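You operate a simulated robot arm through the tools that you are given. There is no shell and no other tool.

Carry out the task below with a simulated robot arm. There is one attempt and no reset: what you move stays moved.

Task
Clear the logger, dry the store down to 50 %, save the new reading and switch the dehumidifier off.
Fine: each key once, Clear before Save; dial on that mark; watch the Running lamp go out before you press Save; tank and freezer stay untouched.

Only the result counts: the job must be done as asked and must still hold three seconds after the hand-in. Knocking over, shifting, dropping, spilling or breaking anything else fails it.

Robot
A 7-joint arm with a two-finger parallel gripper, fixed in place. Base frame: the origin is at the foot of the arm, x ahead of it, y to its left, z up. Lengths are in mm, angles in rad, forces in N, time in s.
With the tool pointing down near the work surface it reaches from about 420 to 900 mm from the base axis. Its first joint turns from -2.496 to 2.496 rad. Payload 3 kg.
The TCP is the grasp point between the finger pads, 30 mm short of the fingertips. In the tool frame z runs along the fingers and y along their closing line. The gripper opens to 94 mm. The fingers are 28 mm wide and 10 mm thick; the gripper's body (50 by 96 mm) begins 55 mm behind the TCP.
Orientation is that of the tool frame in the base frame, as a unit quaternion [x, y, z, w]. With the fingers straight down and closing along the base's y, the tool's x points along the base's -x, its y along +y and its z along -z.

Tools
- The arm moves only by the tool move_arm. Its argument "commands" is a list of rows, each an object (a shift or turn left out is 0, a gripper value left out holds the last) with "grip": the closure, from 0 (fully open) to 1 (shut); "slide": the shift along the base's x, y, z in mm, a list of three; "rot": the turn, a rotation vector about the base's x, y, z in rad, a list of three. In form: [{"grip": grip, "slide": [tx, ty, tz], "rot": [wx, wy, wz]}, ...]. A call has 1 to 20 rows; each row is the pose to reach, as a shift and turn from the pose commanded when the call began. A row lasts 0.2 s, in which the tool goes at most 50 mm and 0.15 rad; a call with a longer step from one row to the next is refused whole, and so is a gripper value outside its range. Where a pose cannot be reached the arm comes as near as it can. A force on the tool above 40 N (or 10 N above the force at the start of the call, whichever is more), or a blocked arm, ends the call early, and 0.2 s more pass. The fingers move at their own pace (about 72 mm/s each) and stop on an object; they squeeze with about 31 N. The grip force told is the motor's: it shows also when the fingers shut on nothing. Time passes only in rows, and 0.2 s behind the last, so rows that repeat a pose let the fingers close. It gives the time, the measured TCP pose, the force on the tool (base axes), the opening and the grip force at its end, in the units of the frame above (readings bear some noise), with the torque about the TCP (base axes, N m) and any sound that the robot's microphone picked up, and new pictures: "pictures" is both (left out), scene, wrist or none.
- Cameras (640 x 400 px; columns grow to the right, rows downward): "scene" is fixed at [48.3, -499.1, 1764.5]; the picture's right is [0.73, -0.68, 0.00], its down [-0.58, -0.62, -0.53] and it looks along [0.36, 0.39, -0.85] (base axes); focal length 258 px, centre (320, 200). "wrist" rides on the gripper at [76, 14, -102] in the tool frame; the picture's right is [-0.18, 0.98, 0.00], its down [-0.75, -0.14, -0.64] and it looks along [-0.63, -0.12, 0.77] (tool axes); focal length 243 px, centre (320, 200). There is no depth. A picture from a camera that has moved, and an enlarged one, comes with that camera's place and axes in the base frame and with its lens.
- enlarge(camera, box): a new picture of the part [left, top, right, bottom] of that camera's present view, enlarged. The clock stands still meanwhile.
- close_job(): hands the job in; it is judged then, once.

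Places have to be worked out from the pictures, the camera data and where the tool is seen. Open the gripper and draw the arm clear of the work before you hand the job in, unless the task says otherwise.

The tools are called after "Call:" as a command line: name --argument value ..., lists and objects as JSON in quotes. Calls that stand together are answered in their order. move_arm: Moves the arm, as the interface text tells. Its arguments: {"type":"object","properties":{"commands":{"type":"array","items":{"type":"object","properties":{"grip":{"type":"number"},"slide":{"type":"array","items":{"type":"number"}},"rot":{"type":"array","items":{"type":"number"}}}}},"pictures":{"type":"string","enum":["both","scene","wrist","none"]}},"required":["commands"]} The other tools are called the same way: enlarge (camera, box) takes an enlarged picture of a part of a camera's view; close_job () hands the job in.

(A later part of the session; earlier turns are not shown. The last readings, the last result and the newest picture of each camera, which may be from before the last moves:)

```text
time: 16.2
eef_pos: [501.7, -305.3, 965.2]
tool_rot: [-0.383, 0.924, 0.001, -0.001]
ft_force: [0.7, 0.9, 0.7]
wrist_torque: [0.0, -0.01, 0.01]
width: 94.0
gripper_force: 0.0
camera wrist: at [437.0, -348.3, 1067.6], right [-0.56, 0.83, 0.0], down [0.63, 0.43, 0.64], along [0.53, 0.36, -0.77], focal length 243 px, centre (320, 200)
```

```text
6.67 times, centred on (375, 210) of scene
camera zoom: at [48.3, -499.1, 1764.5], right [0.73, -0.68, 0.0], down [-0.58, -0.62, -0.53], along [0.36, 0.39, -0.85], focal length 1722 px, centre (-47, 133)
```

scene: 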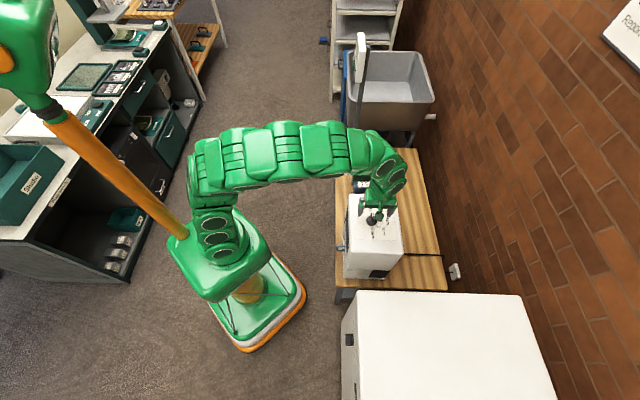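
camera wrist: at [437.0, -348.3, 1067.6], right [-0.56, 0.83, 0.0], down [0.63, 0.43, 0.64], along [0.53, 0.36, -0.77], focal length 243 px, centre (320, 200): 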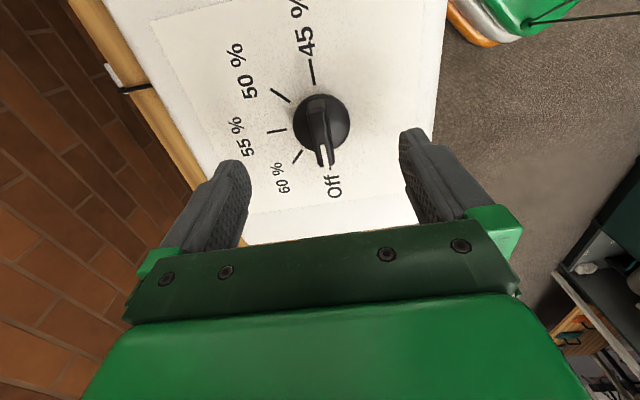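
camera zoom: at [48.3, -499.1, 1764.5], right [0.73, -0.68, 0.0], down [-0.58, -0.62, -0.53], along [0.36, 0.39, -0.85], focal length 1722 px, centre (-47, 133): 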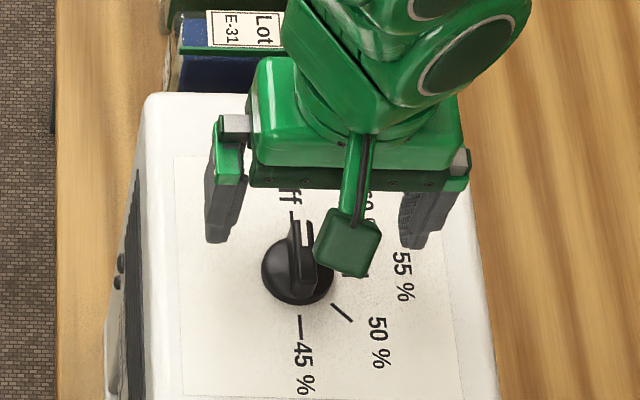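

The two views agree: dial centre about (497.6, -305.9), panel top about z 890, knob top about 908. I'll shift slightly, descend so the fingertips are about 9 mm above the panel, and then close on the bar, using the width reading to confirm.

Call:
move_arm --commands '[{"grip": 0, "slide": [-3, -1.4, -10]}, {"grip": 0, "slide": [-3, -1.4, -22]}, {"grip": 0, "slide": [-3, -1.4, -30]}, {"grip": 0, "slide": [-3, -1.4, -36]}, {"grip": 0, "slide": [-3, -1.4, -36]}]' --pictures "wrist"

Call:
enlarge --camera "wrist" --box '[220, 40, 420, 240]'

Call:
enlarge --camera "scene" --box '[340, 180, 410, 240]'

```text
time: 17.4
eef_pos: [497.9, -306.7, 930.6]
tool_rot: [-0.383, 0.924, 0.0, 0.0]
ft_force: [0.0, -0.8, 0.2]
wrist_torque: [0.04, 0.03, 0.01]
width: 94.1
gripper_force: 0.1
camera wrist: at [434.5, -349.9, 1032.3], right [-0.56, 0.83, 0.0], down [0.63, 0.43, 0.64], along [0.53, 0.36, -0.77], focal length 243 px, centre (320, 200)
```

wrist: 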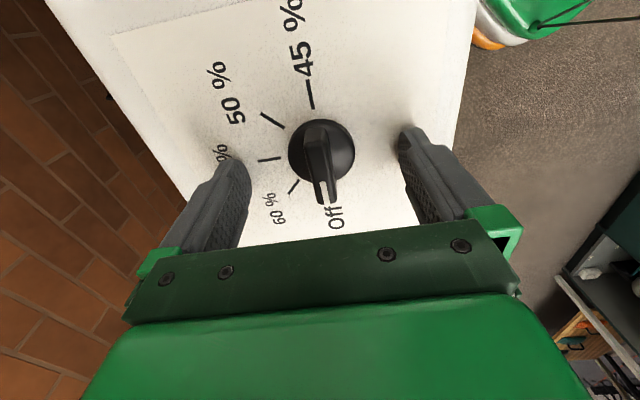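

```text
2.00 times, centred on (320, 140) of wrist
camera zoom: at [434.5, -349.9, 1032.3], right [-0.56, 0.83, 0.0], down [0.63, 0.43, 0.64], along [0.53, 0.36, -0.77], focal length 485 px, centre (320, 320)
```

zoom: 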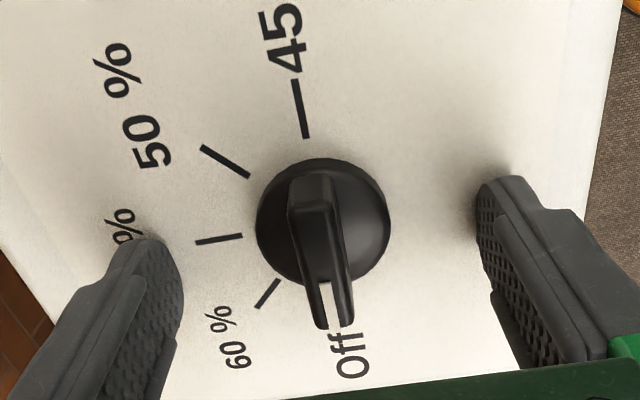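

```text
6.67 times, centred on (375, 210) of scene
camera zoom: at [48.3, -499.1, 1764.5], right [0.73, -0.68, 0.0], down [-0.58, -0.62, -0.53], along [0.36, 0.39, -0.85], focal length 1722 px, centre (-47, 133)
```

zoom: 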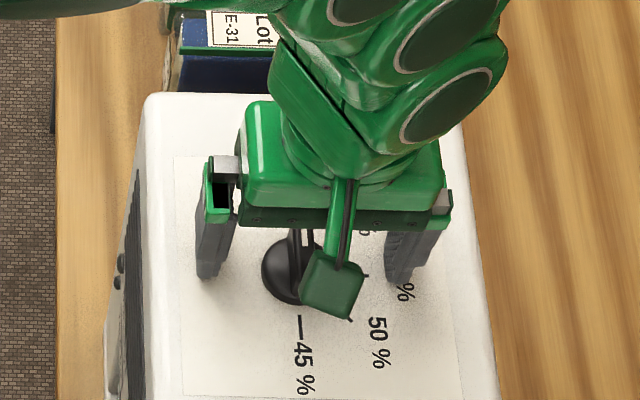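

The dial is centred between the fingers to within about 1 mm and the tips are about 10 mm above the panel. I'll close on the bar.

Call:
move_arm --commands '[{"grip": 0.6}, {"grip": 0.8}, {"grip": 1}, {"grip": 1}, {"grip": 1}]' --pictures "both"

Call:
enlarge --camera "wrist" --box '[220, 60, 420, 240]'

```text
time: 18.8
eef_pos: [496.7, -305.4, 929.8]
tool_rot: [-0.383, 0.924, 0.003, -0.001]
ft_force: [-7.3, 4.8, 8.1]
wrist_torque: [-0.29, -0.03, -0.05]
width: 39.1
gripper_force: 45.1
stopped in row 5: the force on the tool passed its limit at 41 N (the readings are from after the stop); the commanded pose is now the measured one
camera wrist: at [433.7, -348.8, 1032.3], right [-0.56, 0.83, 0.01], down [0.64, 0.43, 0.64], along [0.53, 0.37, -0.77], focal length 243 px, centre (320, 200)
```

scene: 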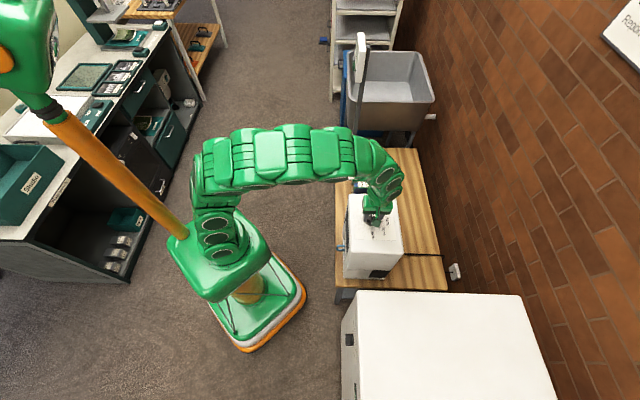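
wrist: 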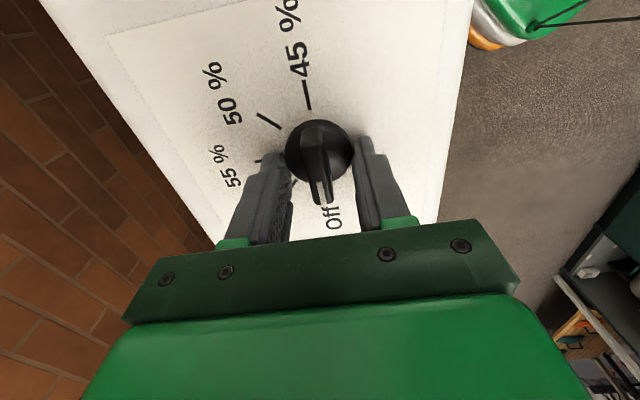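

```text
2.22 times, centred on (320, 150) of wrist
camera zoom: at [433.7, -348.8, 1032.3], right [-0.56, 0.83, 0.01], down [0.64, 0.43, 0.64], along [0.53, 0.37, -0.77], focal length 539 px, centre (320, 311)
```

zoom: 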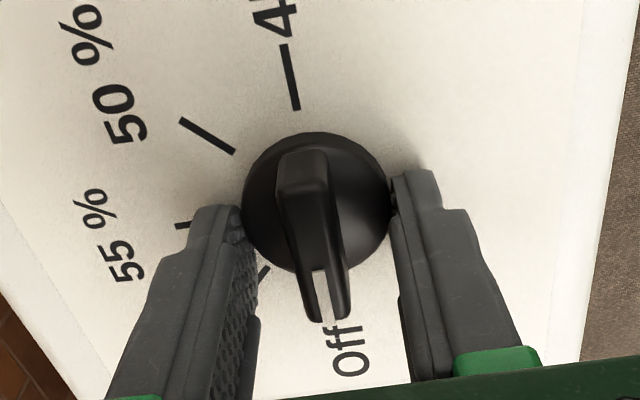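

The fingers stopped at 39 mm, so they caught the knob's round skirt rather than the bar, and slightly off centre. I'll open, rise 8 mm and look again.

Call:
move_arm --commands '[{"grip": 0.5}, {"grip": 0.4}, {"grip": 0.4, "slide": [0, 0, 4]}, {"grip": 0.4, "slide": [0, 0, 8]}, {"grip": 0.4, "slide": [0, 0, 8]}]' --pictures "wrist"

Call:
enlarge --camera "wrist" --box '[220, 60, 420, 240]'

Call:
enlarge --camera "scene" --box '[340, 180, 410, 240]'

```text
time: 19.9
eef_pos: [498.0, -303.6, 936.7]
tool_rot: [-0.382, 0.924, 0.003, -0.001]
ft_force: [1.0, 0.2, -0.3]
wrist_torque: [0.01, 0.01, 0.0]
width: 56.4
gripper_force: 0.1
camera wrist: at [434.2, -348.6, 1040.8], right [-0.56, 0.83, 0.01], down [0.64, 0.43, 0.64], along [0.53, 0.37, -0.77], focal length 243 px, centre (320, 200)
```

wrist: 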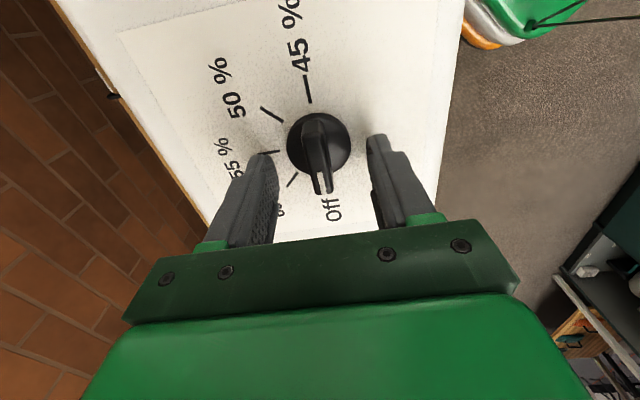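

```text
2.22 times, centred on (320, 150) of wrist
camera zoom: at [434.2, -348.6, 1040.8], right [-0.56, 0.83, 0.01], down [0.64, 0.43, 0.64], along [0.53, 0.37, -0.77], focal length 539 px, centre (320, 311)
```

zoom: 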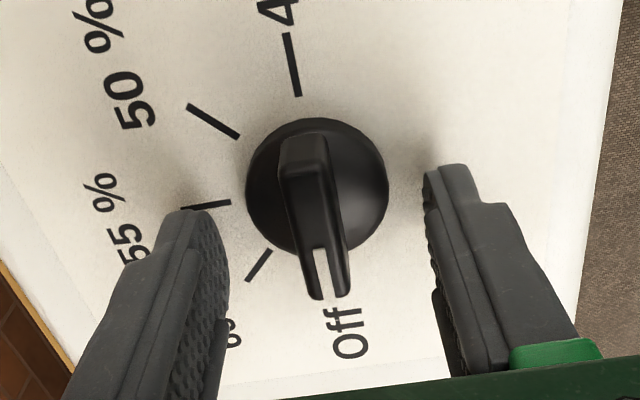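

```text
6.67 times, centred on (375, 210) of scene
camera zoom: at [48.3, -499.1, 1764.5], right [0.73, -0.68, 0.0], down [-0.58, -0.62, -0.53], along [0.36, 0.39, -0.85], focal length 1722 px, centre (-47, 133)
```

zoom: 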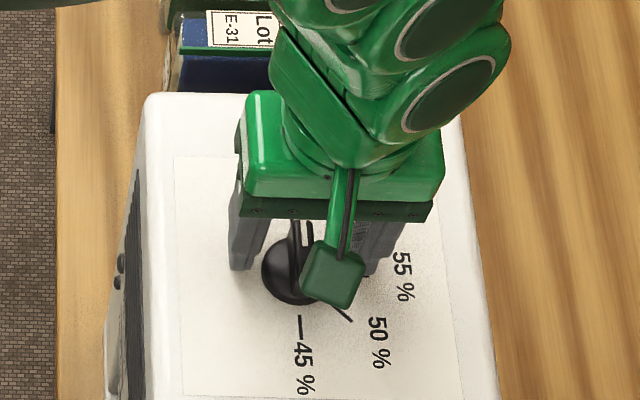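

From this view I get knob height about 25 mm, skirt about 10–12 mm, bar about 13 mm wide, and the dehumidifier hasn't moved. I'll lower 2 mm, trim 0.8 mm sideways and close gradually toward the bar.

Call:
move_arm --commands '[{"grip": 0.5, "slide": [0.6, -0.6, -2]}, {"grip": 0.65, "slide": [0.6, -0.6, -2]}, {"grip": 0.75, "slide": [0.6, -0.6, -2]}, {"grip": 0.79, "slide": [0.6, -0.6, -2]}, {"grip": 0.79, "slide": [0.6, -0.6, -2]}]' --pictures "wrist"

Call:
enlarge --camera "wrist" --box '[260, 80, 380, 200]'

```text
time: 21.1
eef_pos: [497.9, -305.1, 936.4]
tool_rot: [-0.382, 0.924, 0.003, -0.002]
ft_force: [-13.8, 13.3, 8.8]
wrist_torque: [0.44, 0.5, -0.14]
width: 35.3
gripper_force: 44.8
camera wrist: at [434.0, -348.7, 1039.0], right [-0.56, 0.83, 0.01], down [0.64, 0.43, 0.64], along [0.53, 0.37, -0.77], focal length 243 px, centre (320, 200)
```

wrist: 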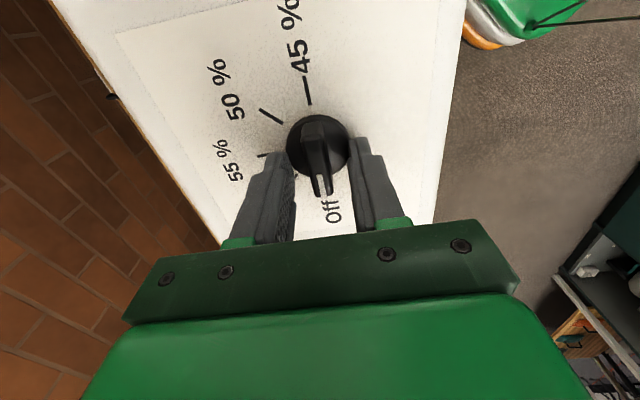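

```text
3.33 times, centred on (320, 140) of wrist
camera zoom: at [434.0, -348.7, 1039.0], right [-0.56, 0.83, 0.01], down [0.64, 0.43, 0.64], along [0.53, 0.37, -0.77], focal length 809 px, centre (320, 400)
```

zoom: 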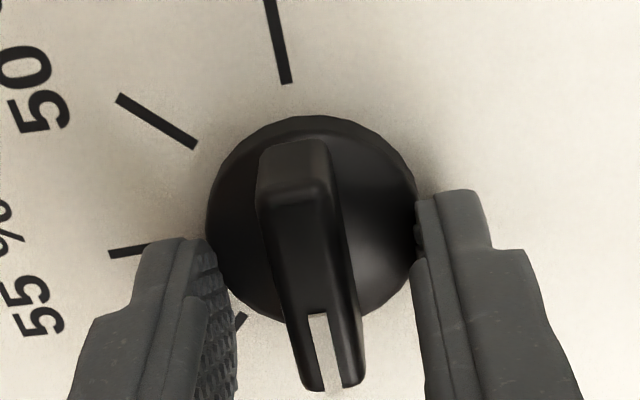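

The skirt is taller than judged (width stopped at 35 mm), and the force toward tool +y says the knob sits slightly to that side. I'll open, rise 6 mm, shift 1.5 mm toward +y and look again.

Call:
move_arm --commands '[{"grip": 0.5}, {"grip": 0.5, "slide": [-1, 1, 3]}, {"grip": 0.5, "slide": [-1, 1, 7]}, {"grip": 0.5, "slide": [-1, 1, 7]}, {"grip": 0.5, "slide": [-1, 1, 7]}]' --pictures "wrist"

Call:
enlarge --camera "wrist" --box '[260, 80, 380, 200]'

Call:
enlarge --camera "scene" --box '[350, 195, 400, 235]'

```text
time: 22.4
eef_pos: [496.3, -305.2, 943.8]
tool_rot: [-0.383, 0.924, 0.002, -0.001]
ft_force: [0.3, 0.1, 0.5]
wrist_torque: [-0.01, 0.02, -0.01]
width: 47.0
gripper_force: 0.0
camera wrist: at [433.3, -349.0, 1046.0], right [-0.56, 0.83, 0.01], down [0.64, 0.43, 0.64], along [0.53, 0.37, -0.77], focal length 243 px, centre (320, 200)
```

wrist: 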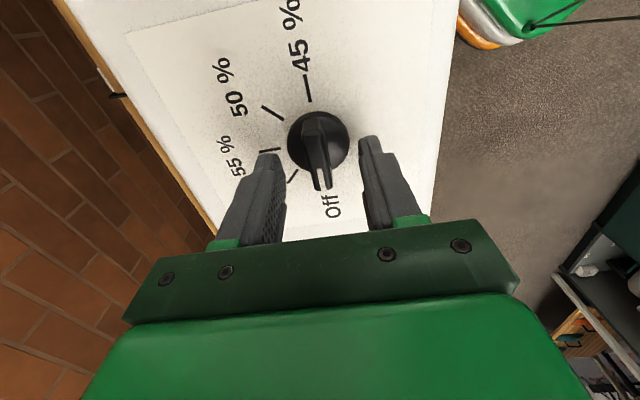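

```text
3.33 times, centred on (320, 140) of wrist
camera zoom: at [433.3, -349.0, 1046.0], right [-0.56, 0.83, 0.01], down [0.64, 0.43, 0.64], along [0.53, 0.37, -0.77], focal length 809 px, centre (320, 400)
```

zoom: 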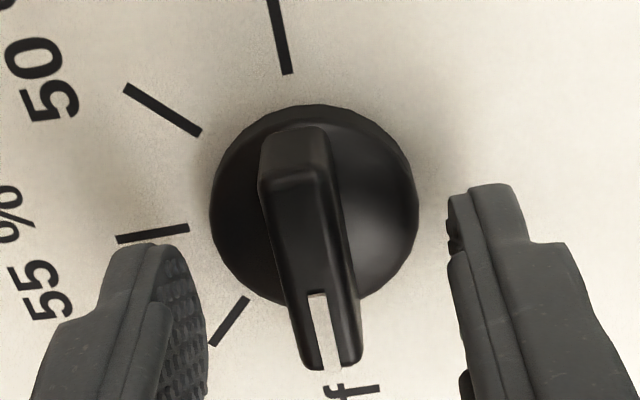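

```text
10.00 times, centred on (375, 215) of scene
camera zoom: at [48.3, -499.1, 1764.5], right [0.73, -0.68, 0.0], down [-0.58, -0.62, -0.53], along [0.36, 0.39, -0.85], focal length 2582 px, centre (-230, 50)
```

zoom: 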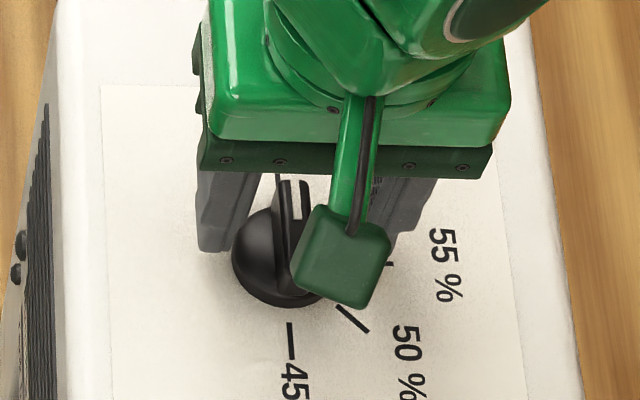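

The tips are now near z 914, level with the upper part of the bar. I'll close gradually to about 18 mm opening and see whether the skirt is cleared.

Call:
move_arm --commands '[{"grip": 0.6}, {"grip": 0.7}, {"grip": 0.77}, {"grip": 0.77}]' --pictures "wrist"

Call:
enlarge --camera "wrist" --box '[260, 80, 380, 200]'

```text
time: 23.4
eef_pos: [496.6, -305.1, 943.9]
tool_rot: [-0.383, 0.924, 0.002, -0.001]
ft_force: [0.5, 0.2, 0.1]
wrist_torque: [-0.01, -0.03, 0.01]
width: 21.6
gripper_force: 0.1
camera wrist: at [433.3, -349.0, 1046.0], right [-0.56, 0.83, 0.01], down [0.64, 0.43, 0.64], along [0.53, 0.37, -0.77], focal length 243 px, centre (320, 200)
```

wrist: 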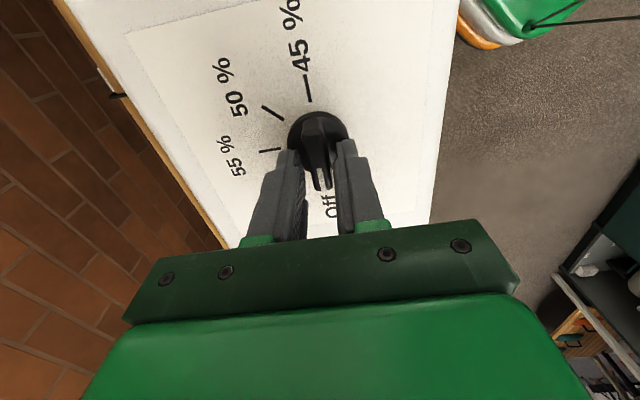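

```text
3.33 times, centred on (320, 140) of wrist
camera zoom: at [433.3, -349.0, 1046.0], right [-0.56, 0.83, 0.01], down [0.64, 0.43, 0.64], along [0.53, 0.37, -0.77], focal length 809 px, centre (320, 400)
```

zoom: 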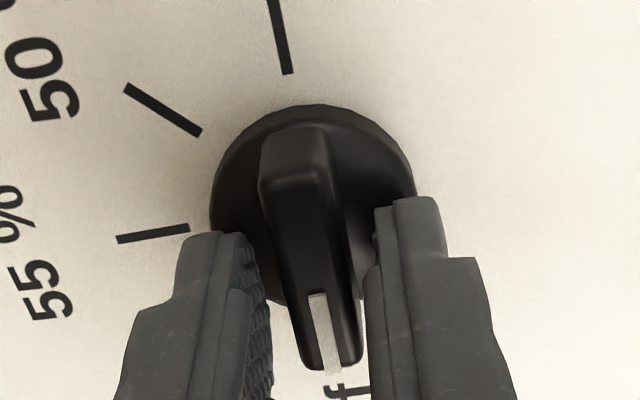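

The fingers now straddle the bar with small gaps on both sides and no contact. I'll shift 0.5 mm toward +y and ease down 2 mm to deepen the overlap, checking force.

Call:
move_arm --commands '[{"grip": 0.77, "slide": [-0.35, 0.35, -1]}, {"grip": 0.77, "slide": [-0.35, 0.35, -2]}, {"grip": 0.77, "slide": [-0.35, 0.35, -2]}]' --pictures "none"

```text
time: 24.1
eef_pos: [497.2, -305.0, 941.1]
tool_rot: [-0.383, 0.924, 0.003, 0.0]
ft_force: [0.7, 0.4, 0.2]
wrist_torque: [-0.01, 0.03, 0.01]
width: 21.5
gripper_force: 0.1
```

No contact yet; I'll lower another 2 mm to find the skirt top.

Call:
move_arm --commands '[{"grip": 0.77, "slide": [0, 0, -1]}, {"grip": 0.77, "slide": [0, 0, -2]}, {"grip": 0.77, "slide": [0, 0, -2]}]' --pictures "none"

```text
time: 24.9
eef_pos: [495.9, -305.0, 940.1]
tool_rot: [-0.383, 0.924, 0.002, -0.001]
ft_force: [-8.0, -4.1, 30.9]
wrist_torque: [-0.5, 0.08, -0.01]
width: 20.6
gripper_force: 0.1
```

Contact with the skirt top (31 N) is found at TCP z of about 940. I'll rise 2 mm and close on the bar.

Call:
move_arm --commands '[{"grip": 0.77, "slide": [0, 0, 1.2]}, {"grip": 0.77, "slide": [0, 0, 2.2]}, {"grip": 0.82, "slide": [0, 0, 2.2]}, {"grip": 0.86, "slide": [0, 0, 2.2]}, {"grip": 0.88, "slide": [0, 0, 2.2]}, {"grip": 0.88, "slide": [0, 0, 2.2]}]' --pictures "wrist"

Call:
enlarge --camera "wrist" --box '[260, 80, 380, 200]'

```text
time: 26.4
eef_pos: [496.3, -303.8, 941.9]
tool_rot: [-0.383, 0.924, 0.002, -0.002]
ft_force: [1.2, -1.9, -1.0]
wrist_torque: [-0.04, -0.1, 0.03]
width: 12.9
gripper_force: 1.5
camera wrist: at [433.5, -348.4, 1043.5], right [-0.56, 0.83, 0.01], down [0.64, 0.43, 0.64], along [0.53, 0.37, -0.77], focal length 243 px, centre (320, 200)
```

wrist: 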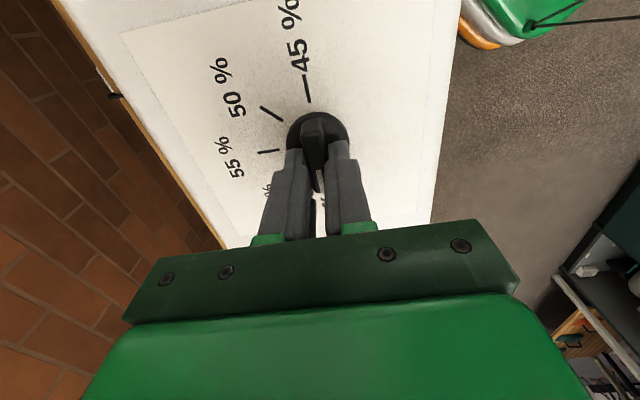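

```text
3.33 times, centred on (320, 140) of wrist
camera zoom: at [433.5, -348.4, 1043.5], right [-0.56, 0.83, 0.01], down [0.64, 0.43, 0.64], along [0.53, 0.37, -0.77], focal length 809 px, centre (320, 400)
```

zoom: 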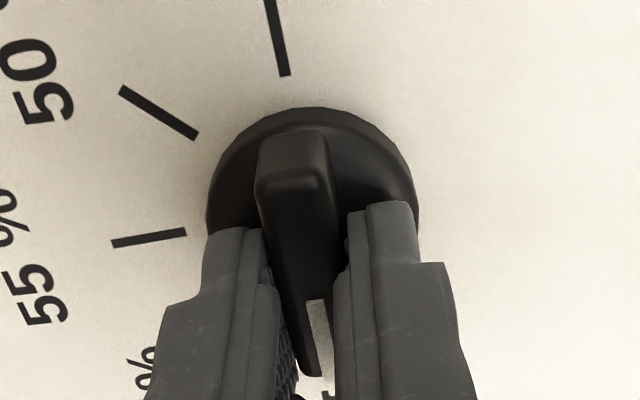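

The fingers have closed to 12.9 mm around the bar with light force. I'll now tighten to a firm grip and check.

Call:
move_arm --commands '[{"grip": 0.9}, {"grip": 0.92}, {"grip": 0.92}]' --pictures "none"

```text
time: 27.1
eef_pos: [496.4, -303.9, 940.4]
tool_rot: [-0.383, 0.924, 0.002, -0.001]
ft_force: [6.6, -5.2, -4.6]
wrist_torque: [-0.36, -0.55, 0.06]
width: 11.9
gripper_force: 45.4
```

The bar is gripped firmly at 11.9 mm. I'll rotate clockwise (seen from above) by 45° toward the 60 % mark and check forces and pointer.

Call:
move_arm --commands '[{"grip": 0.92, "rot": [0, 0, -0.13]}, {"grip": 0.92, "rot": [0, 0, -0.26]}, {"grip": 0.92, "rot": [0, 0, -0.39]}, {"grip": 0.92, "rot": [0, 0, -0.52]}, {"grip": 0.92, "rot": [0, 0, -0.65]}, {"grip": 0.92, "rot": [0, 0, -0.785]}]' --pictures "both"

Call:
enlarge --camera "wrist" --box '[240, 40, 400, 220]'

Call:
enlarge --camera "scene" --box '[340, 190, 410, 250]'

```text
time: 27.8
eef_pos: [497.3, -305.7, 940.7]
tool_rot: [-0.252, 0.968, 0.001, 0.0]
ft_force: [11.2, -7.4, -15.6]
wrist_torque: [-0.48, -0.2, 0.05]
width: 11.8
gripper_force: 45.3
stopped in row 3: the force on the tool passed its limit at 44 N (the readings are from after the stop); the commanded pose is now the measured one
camera wrist: at [424.5, -330.7, 1043.3], right [-0.32, 0.95, 0.0], down [0.73, 0.24, 0.64], along [0.61, 0.21, -0.77], focal length 243 px, centre (320, 200)
```

scene: 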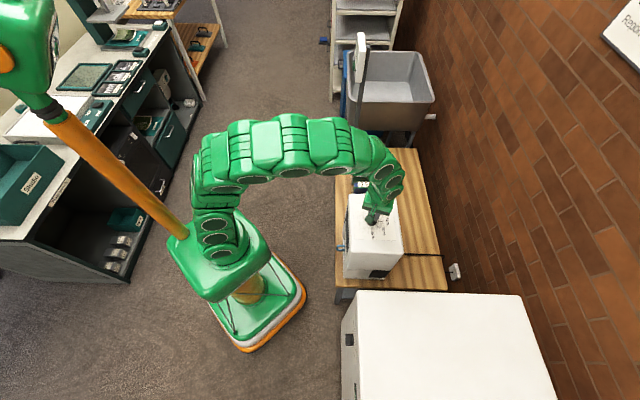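
wrist: 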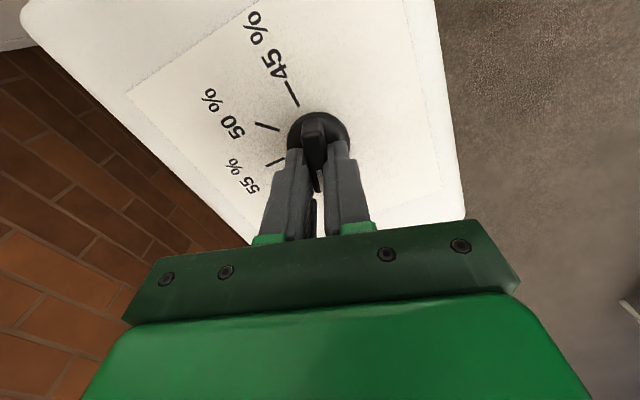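

```text
2.22 times, centred on (320, 130) of wrist
camera zoom: at [424.5, -330.7, 1043.3], right [-0.32, 0.95, 0.0], down [0.73, 0.24, 0.64], along [0.61, 0.21, -0.77], focal length 539 px, centre (320, 356)
```

zoom: 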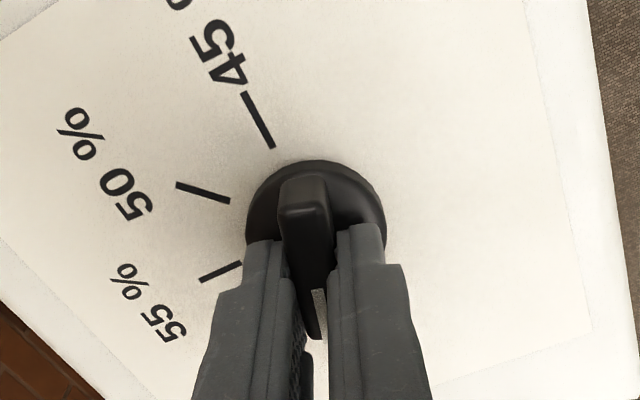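

```text
6.67 times, centred on (375, 220) of scene
camera zoom: at [48.3, -499.1, 1764.5], right [0.73, -0.68, 0.0], down [-0.58, -0.62, -0.53], along [0.36, 0.39, -0.85], focal length 1722 px, centre (-47, 67)
```

zoom: 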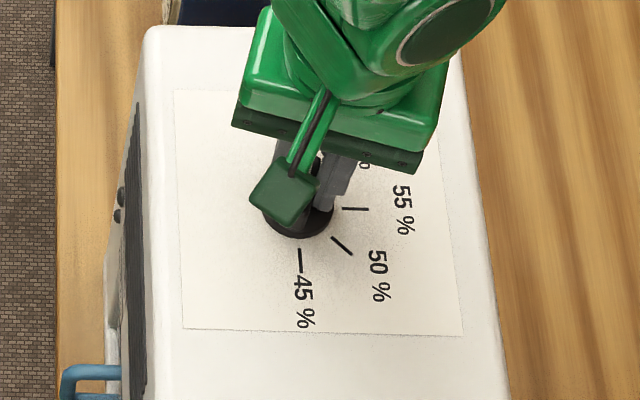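

It turned about 16° before lateral force tripped the limit; the arm is stiff, so a tight grip punishes sub-millimetre misalignment. I'll loosen slightly to a loose straddle (about 13.5 mm) and read the forces.

Call:
move_arm --commands '[{"grip": 0.855}, {"grip": 0.855}, {"grip": 0.855}]' --pictures "wrist"

Call:
enlarge --camera "wrist" --box '[270, 80, 370, 180]'

```text
time: 28.6
eef_pos: [497.6, -306.1, 941.3]
tool_rot: [-0.253, 0.967, 0.001, 0.001]
ft_force: [-0.2, 0.0, 0.6]
wrist_torque: [0.03, 0.01, -0.01]
width: 13.6
gripper_force: 0.1
camera wrist: at [424.2, -330.5, 1043.7], right [-0.32, 0.95, 0.0], down [0.73, 0.24, 0.64], along [0.61, 0.21, -0.77], focal length 243 px, centre (320, 200)
```

wrist: 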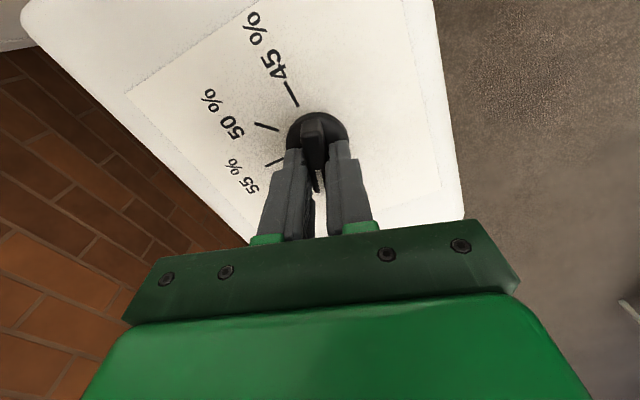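

```text
4.00 times, centred on (320, 130) of wrist
camera zoom: at [424.2, -330.5, 1043.7], right [-0.32, 0.95, 0.0], down [0.73, 0.24, 0.64], along [0.61, 0.21, -0.77], focal length 970 px, centre (320, 480)
```

zoom: 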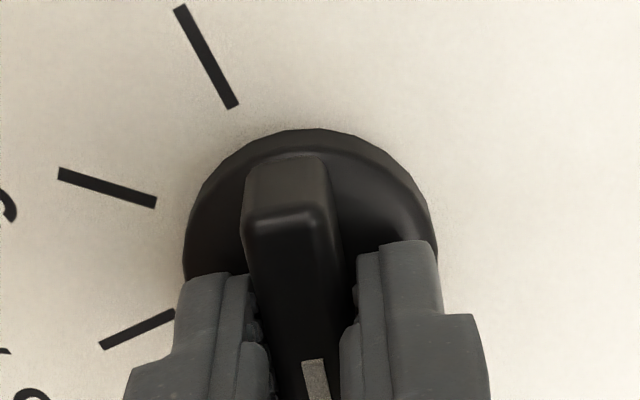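

Forces are zero in the loose straddle. I'll keep rotating clockwise with the fingers loose, pushing the bar like a wrench, 0.5 rad first.

Call:
move_arm --commands '[{"grip": 0.855, "rot": [0, 0, -0.1]}, {"grip": 0.855, "rot": [0, 0, -0.2]}, {"grip": 0.855, "rot": [0, 0, -0.3]}, {"grip": 0.855, "rot": [0, 0, -0.4]}, {"grip": 0.855, "rot": [0, 0, -0.5]}]' --pictures "wrist"

Call:
enlarge --camera "wrist" --box '[270, 80, 370, 180]'

Call:
enlarge --camera "scene" --box '[330, 180, 420, 290]'

```text
time: 29.8
eef_pos: [496.8, -305.4, 942.3]
tool_rot: [-0.004, 1.0, 0.002, 0.0]
ft_force: [1.1, -5.3, -1.1]
wrist_torque: [-0.14, -0.06, 0.01]
width: 16.6
gripper_force: 2.9
camera wrist: at [421.3, -292.7, 1043.6], right [0.18, 0.98, 0.0], down [0.75, -0.14, 0.64], along [0.63, -0.11, -0.77], focal length 243 px, centre (320, 200)
```

wrist: 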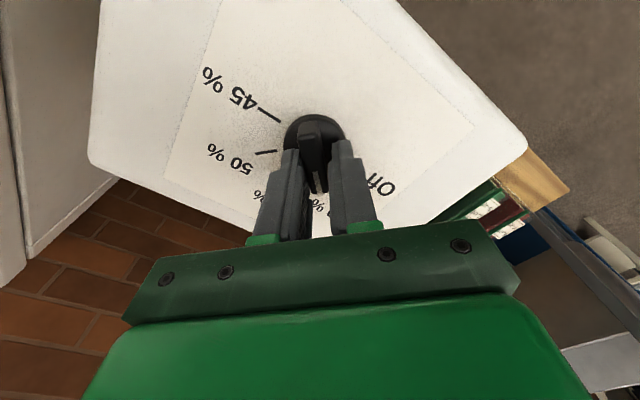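

```text
4.00 times, centred on (320, 130) of wrist
camera zoom: at [421.3, -292.7, 1043.6], right [0.18, 0.98, 0.0], down [0.75, -0.14, 0.64], along [0.63, -0.11, -0.77], focal length 970 px, centre (320, 480)
```

zoom: 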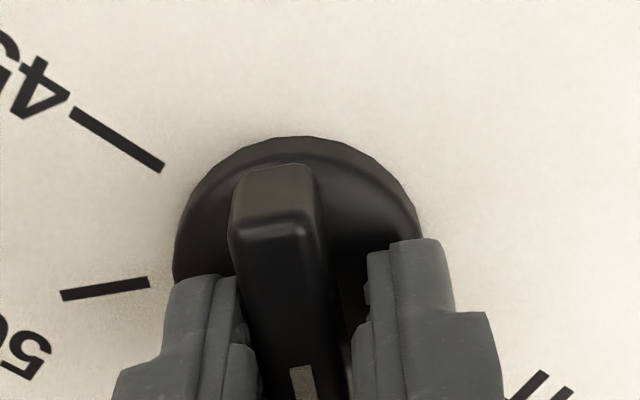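

```text
3.64 times, centred on (375, 235) of scene
camera zoom: at [48.3, -499.1, 1764.5], right [0.73, -0.68, 0.0], down [-0.58, -0.62, -0.53], along [0.36, 0.39, -0.85], focal length 939 px, centre (120, 73)
```

zoom: 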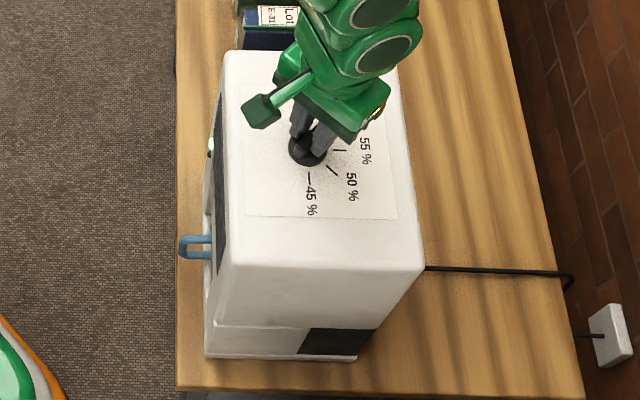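

The Running lamp has come on and the bar is turning, but contacts on both gripping angles show the true dial axis about (-3.7, -1.7) mm from my TCP. I'll shift there before turning further.

Call:
move_arm --commands '[{"grip": 0.85, "slide": [-1, -0.9, 0]}, {"grip": 0.85, "slide": [-2.5, -1.7, 0]}, {"grip": 0.85, "slide": [-3.7, -1.7, 0]}, {"grip": 0.85, "slide": [-3.7, -1.7, 0]}]' --pictures "wrist"

Call:
enlarge --camera "wrist" --box '[270, 80, 370, 180]'

Call:
enlarge --camera "scene" --box '[340, 190, 390, 240]'

```text
time: 30.8
eef_pos: [494.0, -308.1, 941.8]
tool_rot: [-0.005, 1.0, 0.0, 0.001]
ft_force: [0.0, -0.9, -0.2]
wrist_torque: [-0.06, 0.02, 0.0]
width: 14.4
gripper_force: 0.1
camera wrist: at [417.3, -294.2, 1043.9], right [0.17, 0.98, 0.0], down [0.75, -0.13, 0.64], along [0.63, -0.11, -0.77], focal length 243 px, centre (320, 200)
```

wrist: 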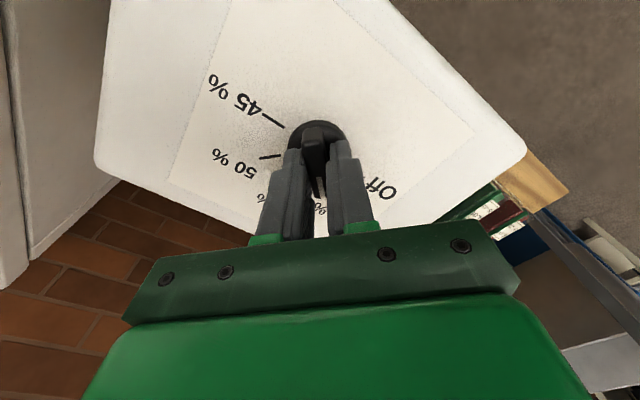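

```text
4.00 times, centred on (320, 130) of wrist
camera zoom: at [417.3, -294.2, 1043.9], right [0.17, 0.98, 0.0], down [0.75, -0.13, 0.64], along [0.63, -0.11, -0.77], focal length 970 px, centre (320, 480)
```

zoom: 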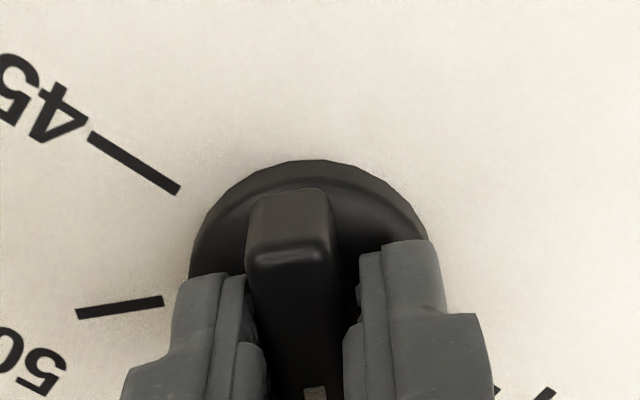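

```text
8.00 times, centred on (365, 215) of scene
camera zoom: at [48.3, -499.1, 1764.5], right [0.73, -0.68, 0.0], down [-0.58, -0.62, -0.53], along [0.36, 0.39, -0.85], focal length 2066 px, centre (-40, 80)
```

zoom: 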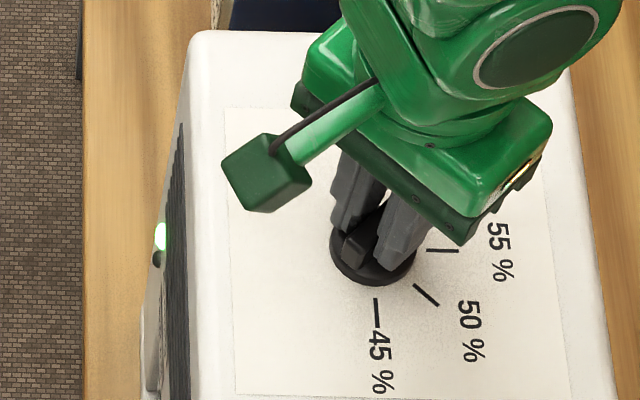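

Forces are near zero now and the Running lamp is clearly lit green. I'll rotate another 0.8 rad clockwise, still loose.

Call:
move_arm --commands '[{"grip": 0.85, "rot": [0, 0, -0.13]}, {"grip": 0.85, "rot": [0, 0, -0.26]}, {"grip": 0.85, "rot": [0, 0, -0.39]}, {"grip": 0.85, "rot": [0, 0, -0.52]}, {"grip": 0.85, "rot": [0, 0, -0.65]}, {"grip": 0.85, "rot": [0, 0, -0.785]}]' --pictures "wrist"

Call:
enlarge --camera "wrist" --box '[270, 80, 370, 180]'

Call:
enlarge --camera "scene" --box '[340, 190, 410, 240]'

```text
time: 32.2
eef_pos: [493.8, -305.8, 941.2]
tool_rot: [0.379, 0.925, 0.0, 0.002]
ft_force: [-0.3, -0.9, -0.5]
wrist_torque: [-0.04, 0.02, -0.04]
width: 15.1
gripper_force: 0.6
camera wrist: at [449.5, -243.8, 1043.2], right [0.82, 0.57, 0.0], down [0.44, -0.63, 0.64], along [0.37, -0.53, -0.77], focal length 243 px, centre (320, 200)
```

wrist: 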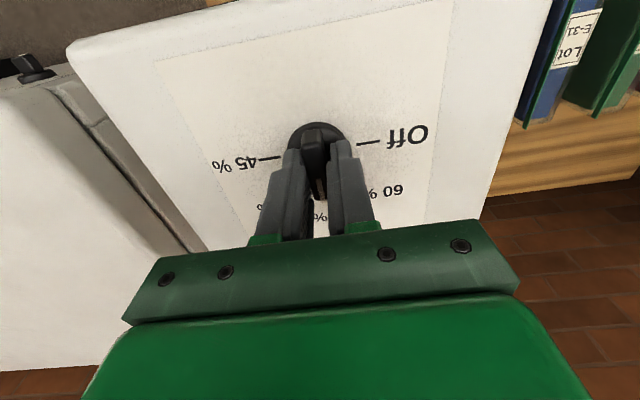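

```text
4.00 times, centred on (320, 130) of wrist
camera zoom: at [449.5, -243.8, 1043.2], right [0.82, 0.57, 0.0], down [0.44, -0.63, 0.64], along [0.37, -0.53, -0.77], focal length 970 px, centre (320, 480)
```

zoom: 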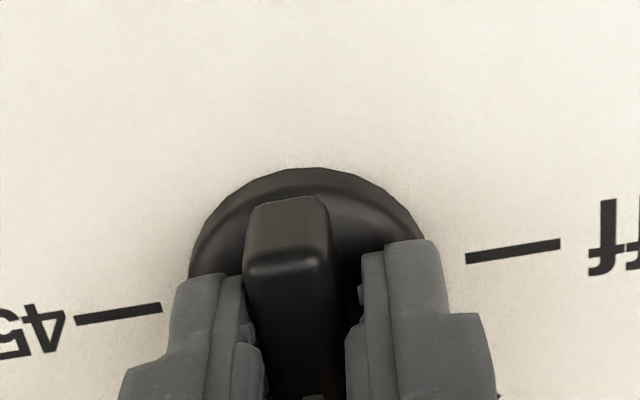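

```text
8.00 times, centred on (375, 215) of scene
camera zoom: at [48.3, -499.1, 1764.5], right [0.73, -0.68, 0.0], down [-0.58, -0.62, -0.53], along [0.36, 0.39, -0.85], focal length 2066 px, centre (-120, 80)
```

zoom: 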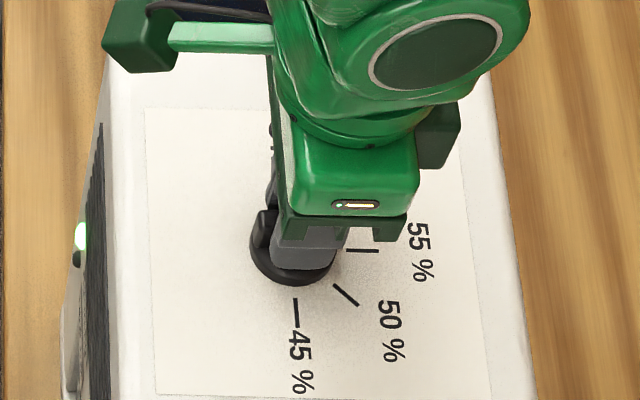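

Pointer is now near 55 % with minimal force and the lamp is still lit. I'll rotate the last 45° to bring the tool to yaw -90°, the 50 % direction.

Call:
move_arm --commands '[{"grip": 0.85, "slide": [-0.3, -0.3, 0], "rot": [0, 0, -0.13]}, {"grip": 0.85, "slide": [-0.3, -0.3, 0], "rot": [0, 0, -0.26]}, {"grip": 0.85, "slide": [-0.3, -0.3, 0], "rot": [0, 0, -0.39]}, {"grip": 0.85, "slide": [-0.3, -0.3, 0], "rot": [0, 0, -0.52]}, {"grip": 0.85, "slide": [-0.3, -0.3, 0], "rot": [0, 0, -0.65]}, {"grip": 0.85, "slide": [-0.3, -0.3, 0], "rot": [0, 0, -0.78]}]' --pictures "wrist"

Call:
enlarge --camera "wrist" --box '[270, 80, 370, 180]'

Call:
enlarge --camera "scene" --box '[340, 190, 410, 240]'

```text
time: 33.6
eef_pos: [493.9, -307.6, 941.4]
tool_rot: [0.701, 0.713, 0.0, 0.0]
ft_force: [-1.0, -0.2, 0.0]
wrist_torque: [-0.03, 0.03, -0.04]
width: 14.6
gripper_force: 0.4
camera wrist: at [507.2, -231.2, 1043.4], right [0.99, -0.17, 0.0], down [-0.13, -0.75, 0.64], along [-0.11, -0.63, -0.77], focal length 243 px, centre (320, 200)
```

wrist: 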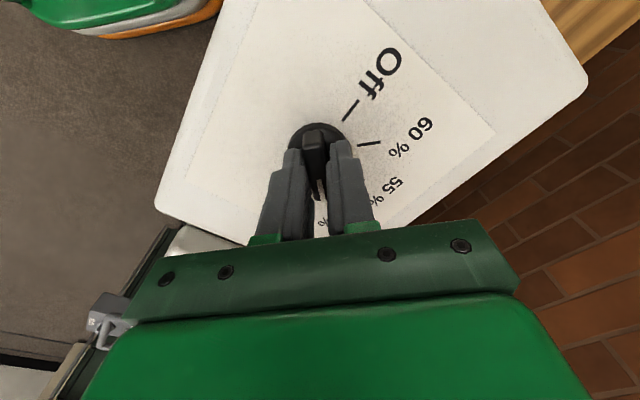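

```text
4.00 times, centred on (320, 130) of wrist
camera zoom: at [507.2, -231.2, 1043.4], right [0.99, -0.17, 0.0], down [-0.13, -0.75, 0.64], along [-0.11, -0.63, -0.77], focal length 970 px, centre (320, 480)
```

zoom: 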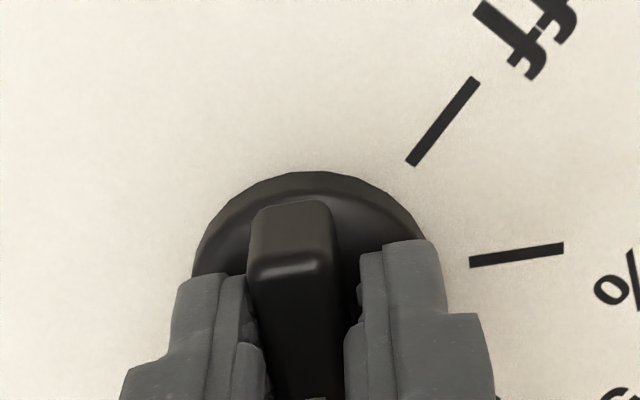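

```text
8.00 times, centred on (375, 215) of scene
camera zoom: at [48.3, -499.1, 1764.5], right [0.73, -0.68, 0.0], down [-0.58, -0.62, -0.53], along [0.36, 0.39, -0.85], focal length 2066 px, centre (-120, 80)
```

zoom: 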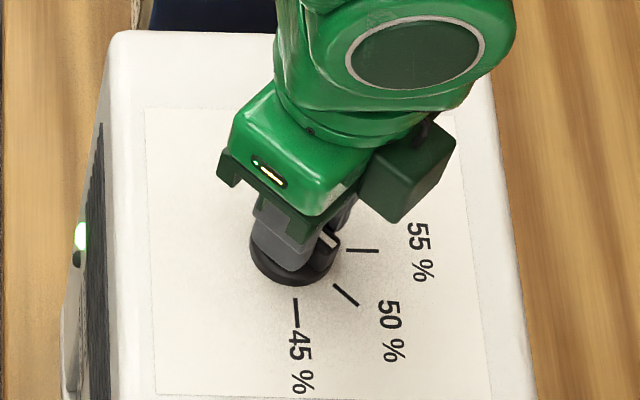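

The tool is at yaw -89°, though the bar lags a few degrees from the slack in the loose grip. I'll close gently in steps so the finger faces square the bar to the tool.

Call:
move_arm --commands '[{"grip": 0.86, "rot": [0, 0, -0.015]}, {"grip": 0.87, "rot": [0, 0, -0.015]}, {"grip": 0.88, "rot": [0, 0, -0.015]}, {"grip": 0.88, "rot": [0, 0, -0.015]}]' --pictures "none"

Call:
enlarge --camera "wrist" --box '[270, 80, 370, 180]'

Call:
enlarge --camera "scene" --box '[340, 190, 410, 240]'

```text
time: 34.6
eef_pos: [494.4, -308.2, 942.0]
tool_rot: [0.706, 0.708, 0.0, 0.001]
ft_force: [-4.9, -2.8, 0.3]
wrist_torque: [0.03, 0.16, 0.01]
width: 14.2
gripper_force: 3.0
```

```text
4.00 times, centred on (320, 130) of wrist
camera zoom: at [508.3, -231.2, 1043.4], right [0.98, -0.18, 0.0], down [-0.14, -0.75, 0.64], along [-0.12, -0.63, -0.77], focal length 970 px, centre (320, 480)
```

zoom: 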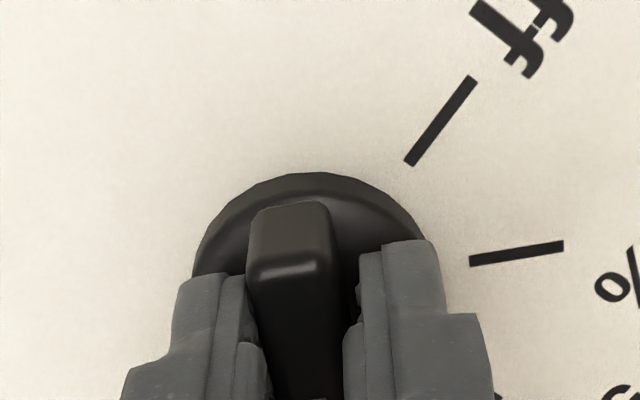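

```text
8.00 times, centred on (375, 215) of scene
camera zoom: at [48.3, -499.1, 1764.5], right [0.73, -0.68, 0.0], down [-0.58, -0.62, -0.53], along [0.36, 0.39, -0.85], focal length 2066 px, centre (-120, 80)
```

zoom: 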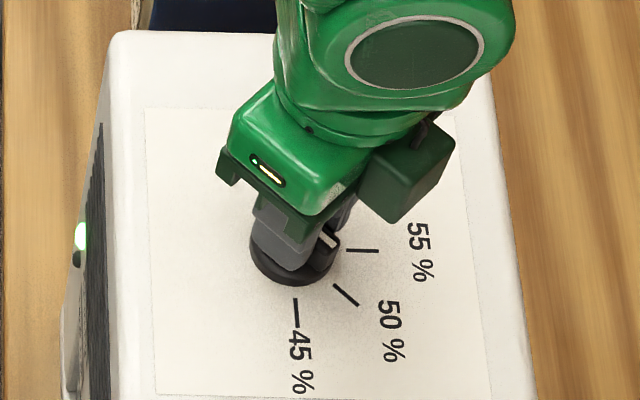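

The bar still presses only on the -y finger, so I'll shift 0.8 mm that way (-x) and tighten more.

Call:
move_arm --commands '[{"grip": 0.88, "slide": [-0.5, 0, 0]}, {"grip": 0.89, "slide": [-0.9, 0, 0]}, {"grip": 0.89, "slide": [-0.9, 0, 0]}]' --pictures "none"

Call:
enlarge --camera "wrist" --box '[270, 80, 370, 180]'

```text
time: 35.4
eef_pos: [493.5, -307.3, 941.1]
tool_rot: [0.706, 0.708, -0.001, 0.001]
ft_force: [4.2, 1.9, -0.9]
wrist_torque: [0.42, 0.05, 0.0]
width: 12.0
gripper_force: 45.0
```

```text
4.00 times, centred on (320, 130) of wrist
camera zoom: at [506.9, -231.4, 1043.6], right [0.98, -0.18, 0.0], down [-0.14, -0.75, 0.64], along [-0.12, -0.63, -0.77], focal length 970 px, centre (320, 480)
```

zoom: 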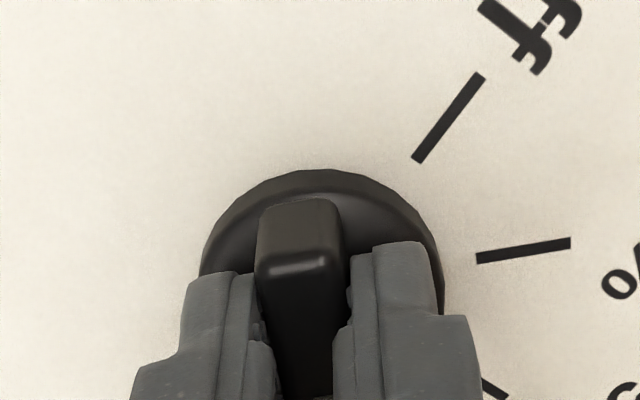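

The bar is squared and gripped at 12.0 mm with the tool at yaw -89.8°, low side forces. I'll open, rise straight up and inspect the pointer against the 50 % tick.

Call:
move_arm --commands '[{"grip": 0.85}, {"grip": 0.6}, {"grip": 0.4}, {"grip": 0.3, "slide": [0, 0, 15]}, {"grip": 0.3, "slide": [0, 0, 45]}, {"grip": 0.3, "slide": [0, 0, 85]}, {"grip": 0.3, "slide": [0, 0, 85]}]' --pictures "both"

Call:
enlarge --camera "wrist" --box '[250, 40, 390, 180]'

Call:
enlarge --camera "scene" --box '[340, 190, 410, 240]'

```text
time: 37.0
eef_pos: [491.5, -306.0, 1026.8]
tool_rot: [0.707, 0.707, -0.001, 0.002]
ft_force: [-0.3, 0.0, -0.1]
wrist_torque: [-0.01, 0.02, 0.01]
width: 65.7
gripper_force: 0.0
camera wrist: at [506.1, -230.2, 1128.1], right [0.98, -0.18, 0.0], down [-0.14, -0.75, 0.64], along [-0.12, -0.63, -0.77], focal length 243 px, centre (320, 200)
```

scene: 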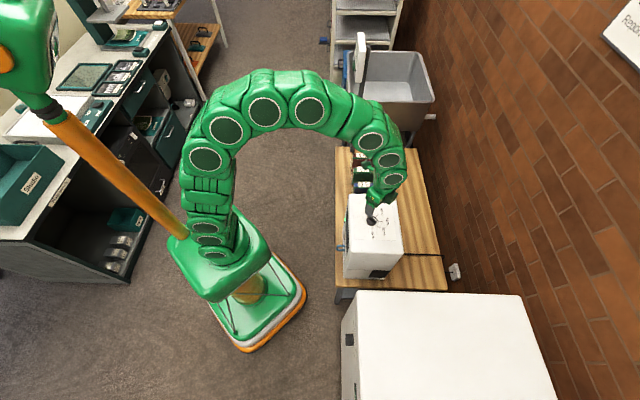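
wrist: 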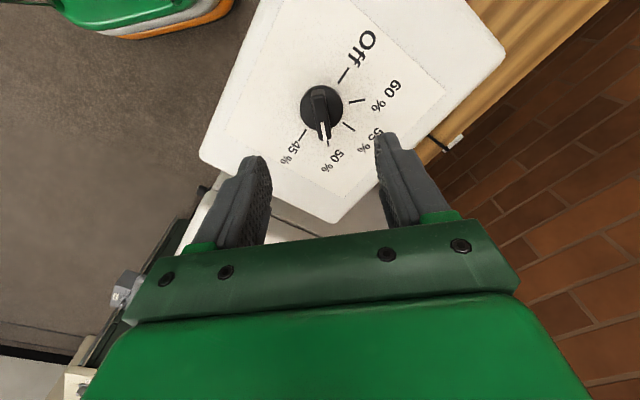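

```text
2.86 times, centred on (320, 110) of wrist
camera zoom: at [506.1, -230.2, 1128.1], right [0.98, -0.18, 0.0], down [-0.14, -0.75, 0.64], along [-0.12, -0.63, -0.77], focal length 693 px, centre (320, 457)
```

zoom: 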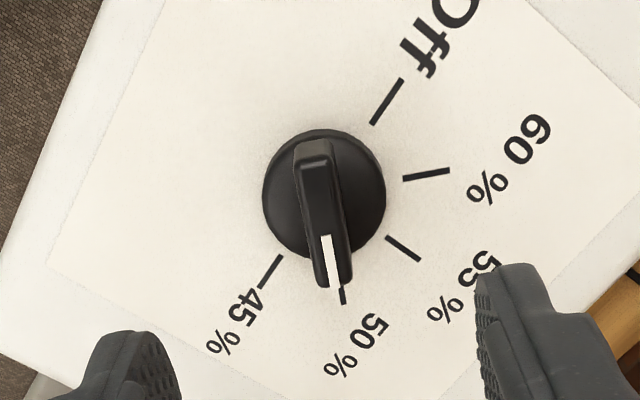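

```text
8.00 times, centred on (375, 215) of scene
camera zoom: at [48.3, -499.1, 1764.5], right [0.73, -0.68, 0.0], down [-0.58, -0.62, -0.53], along [0.36, 0.39, -0.85], focal length 2066 px, centre (-120, 80)
```

zoom: 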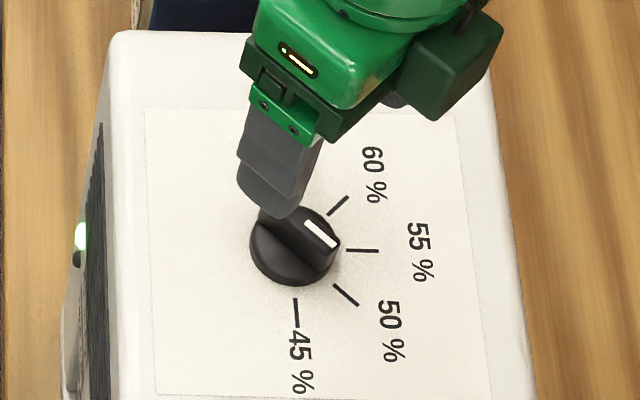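

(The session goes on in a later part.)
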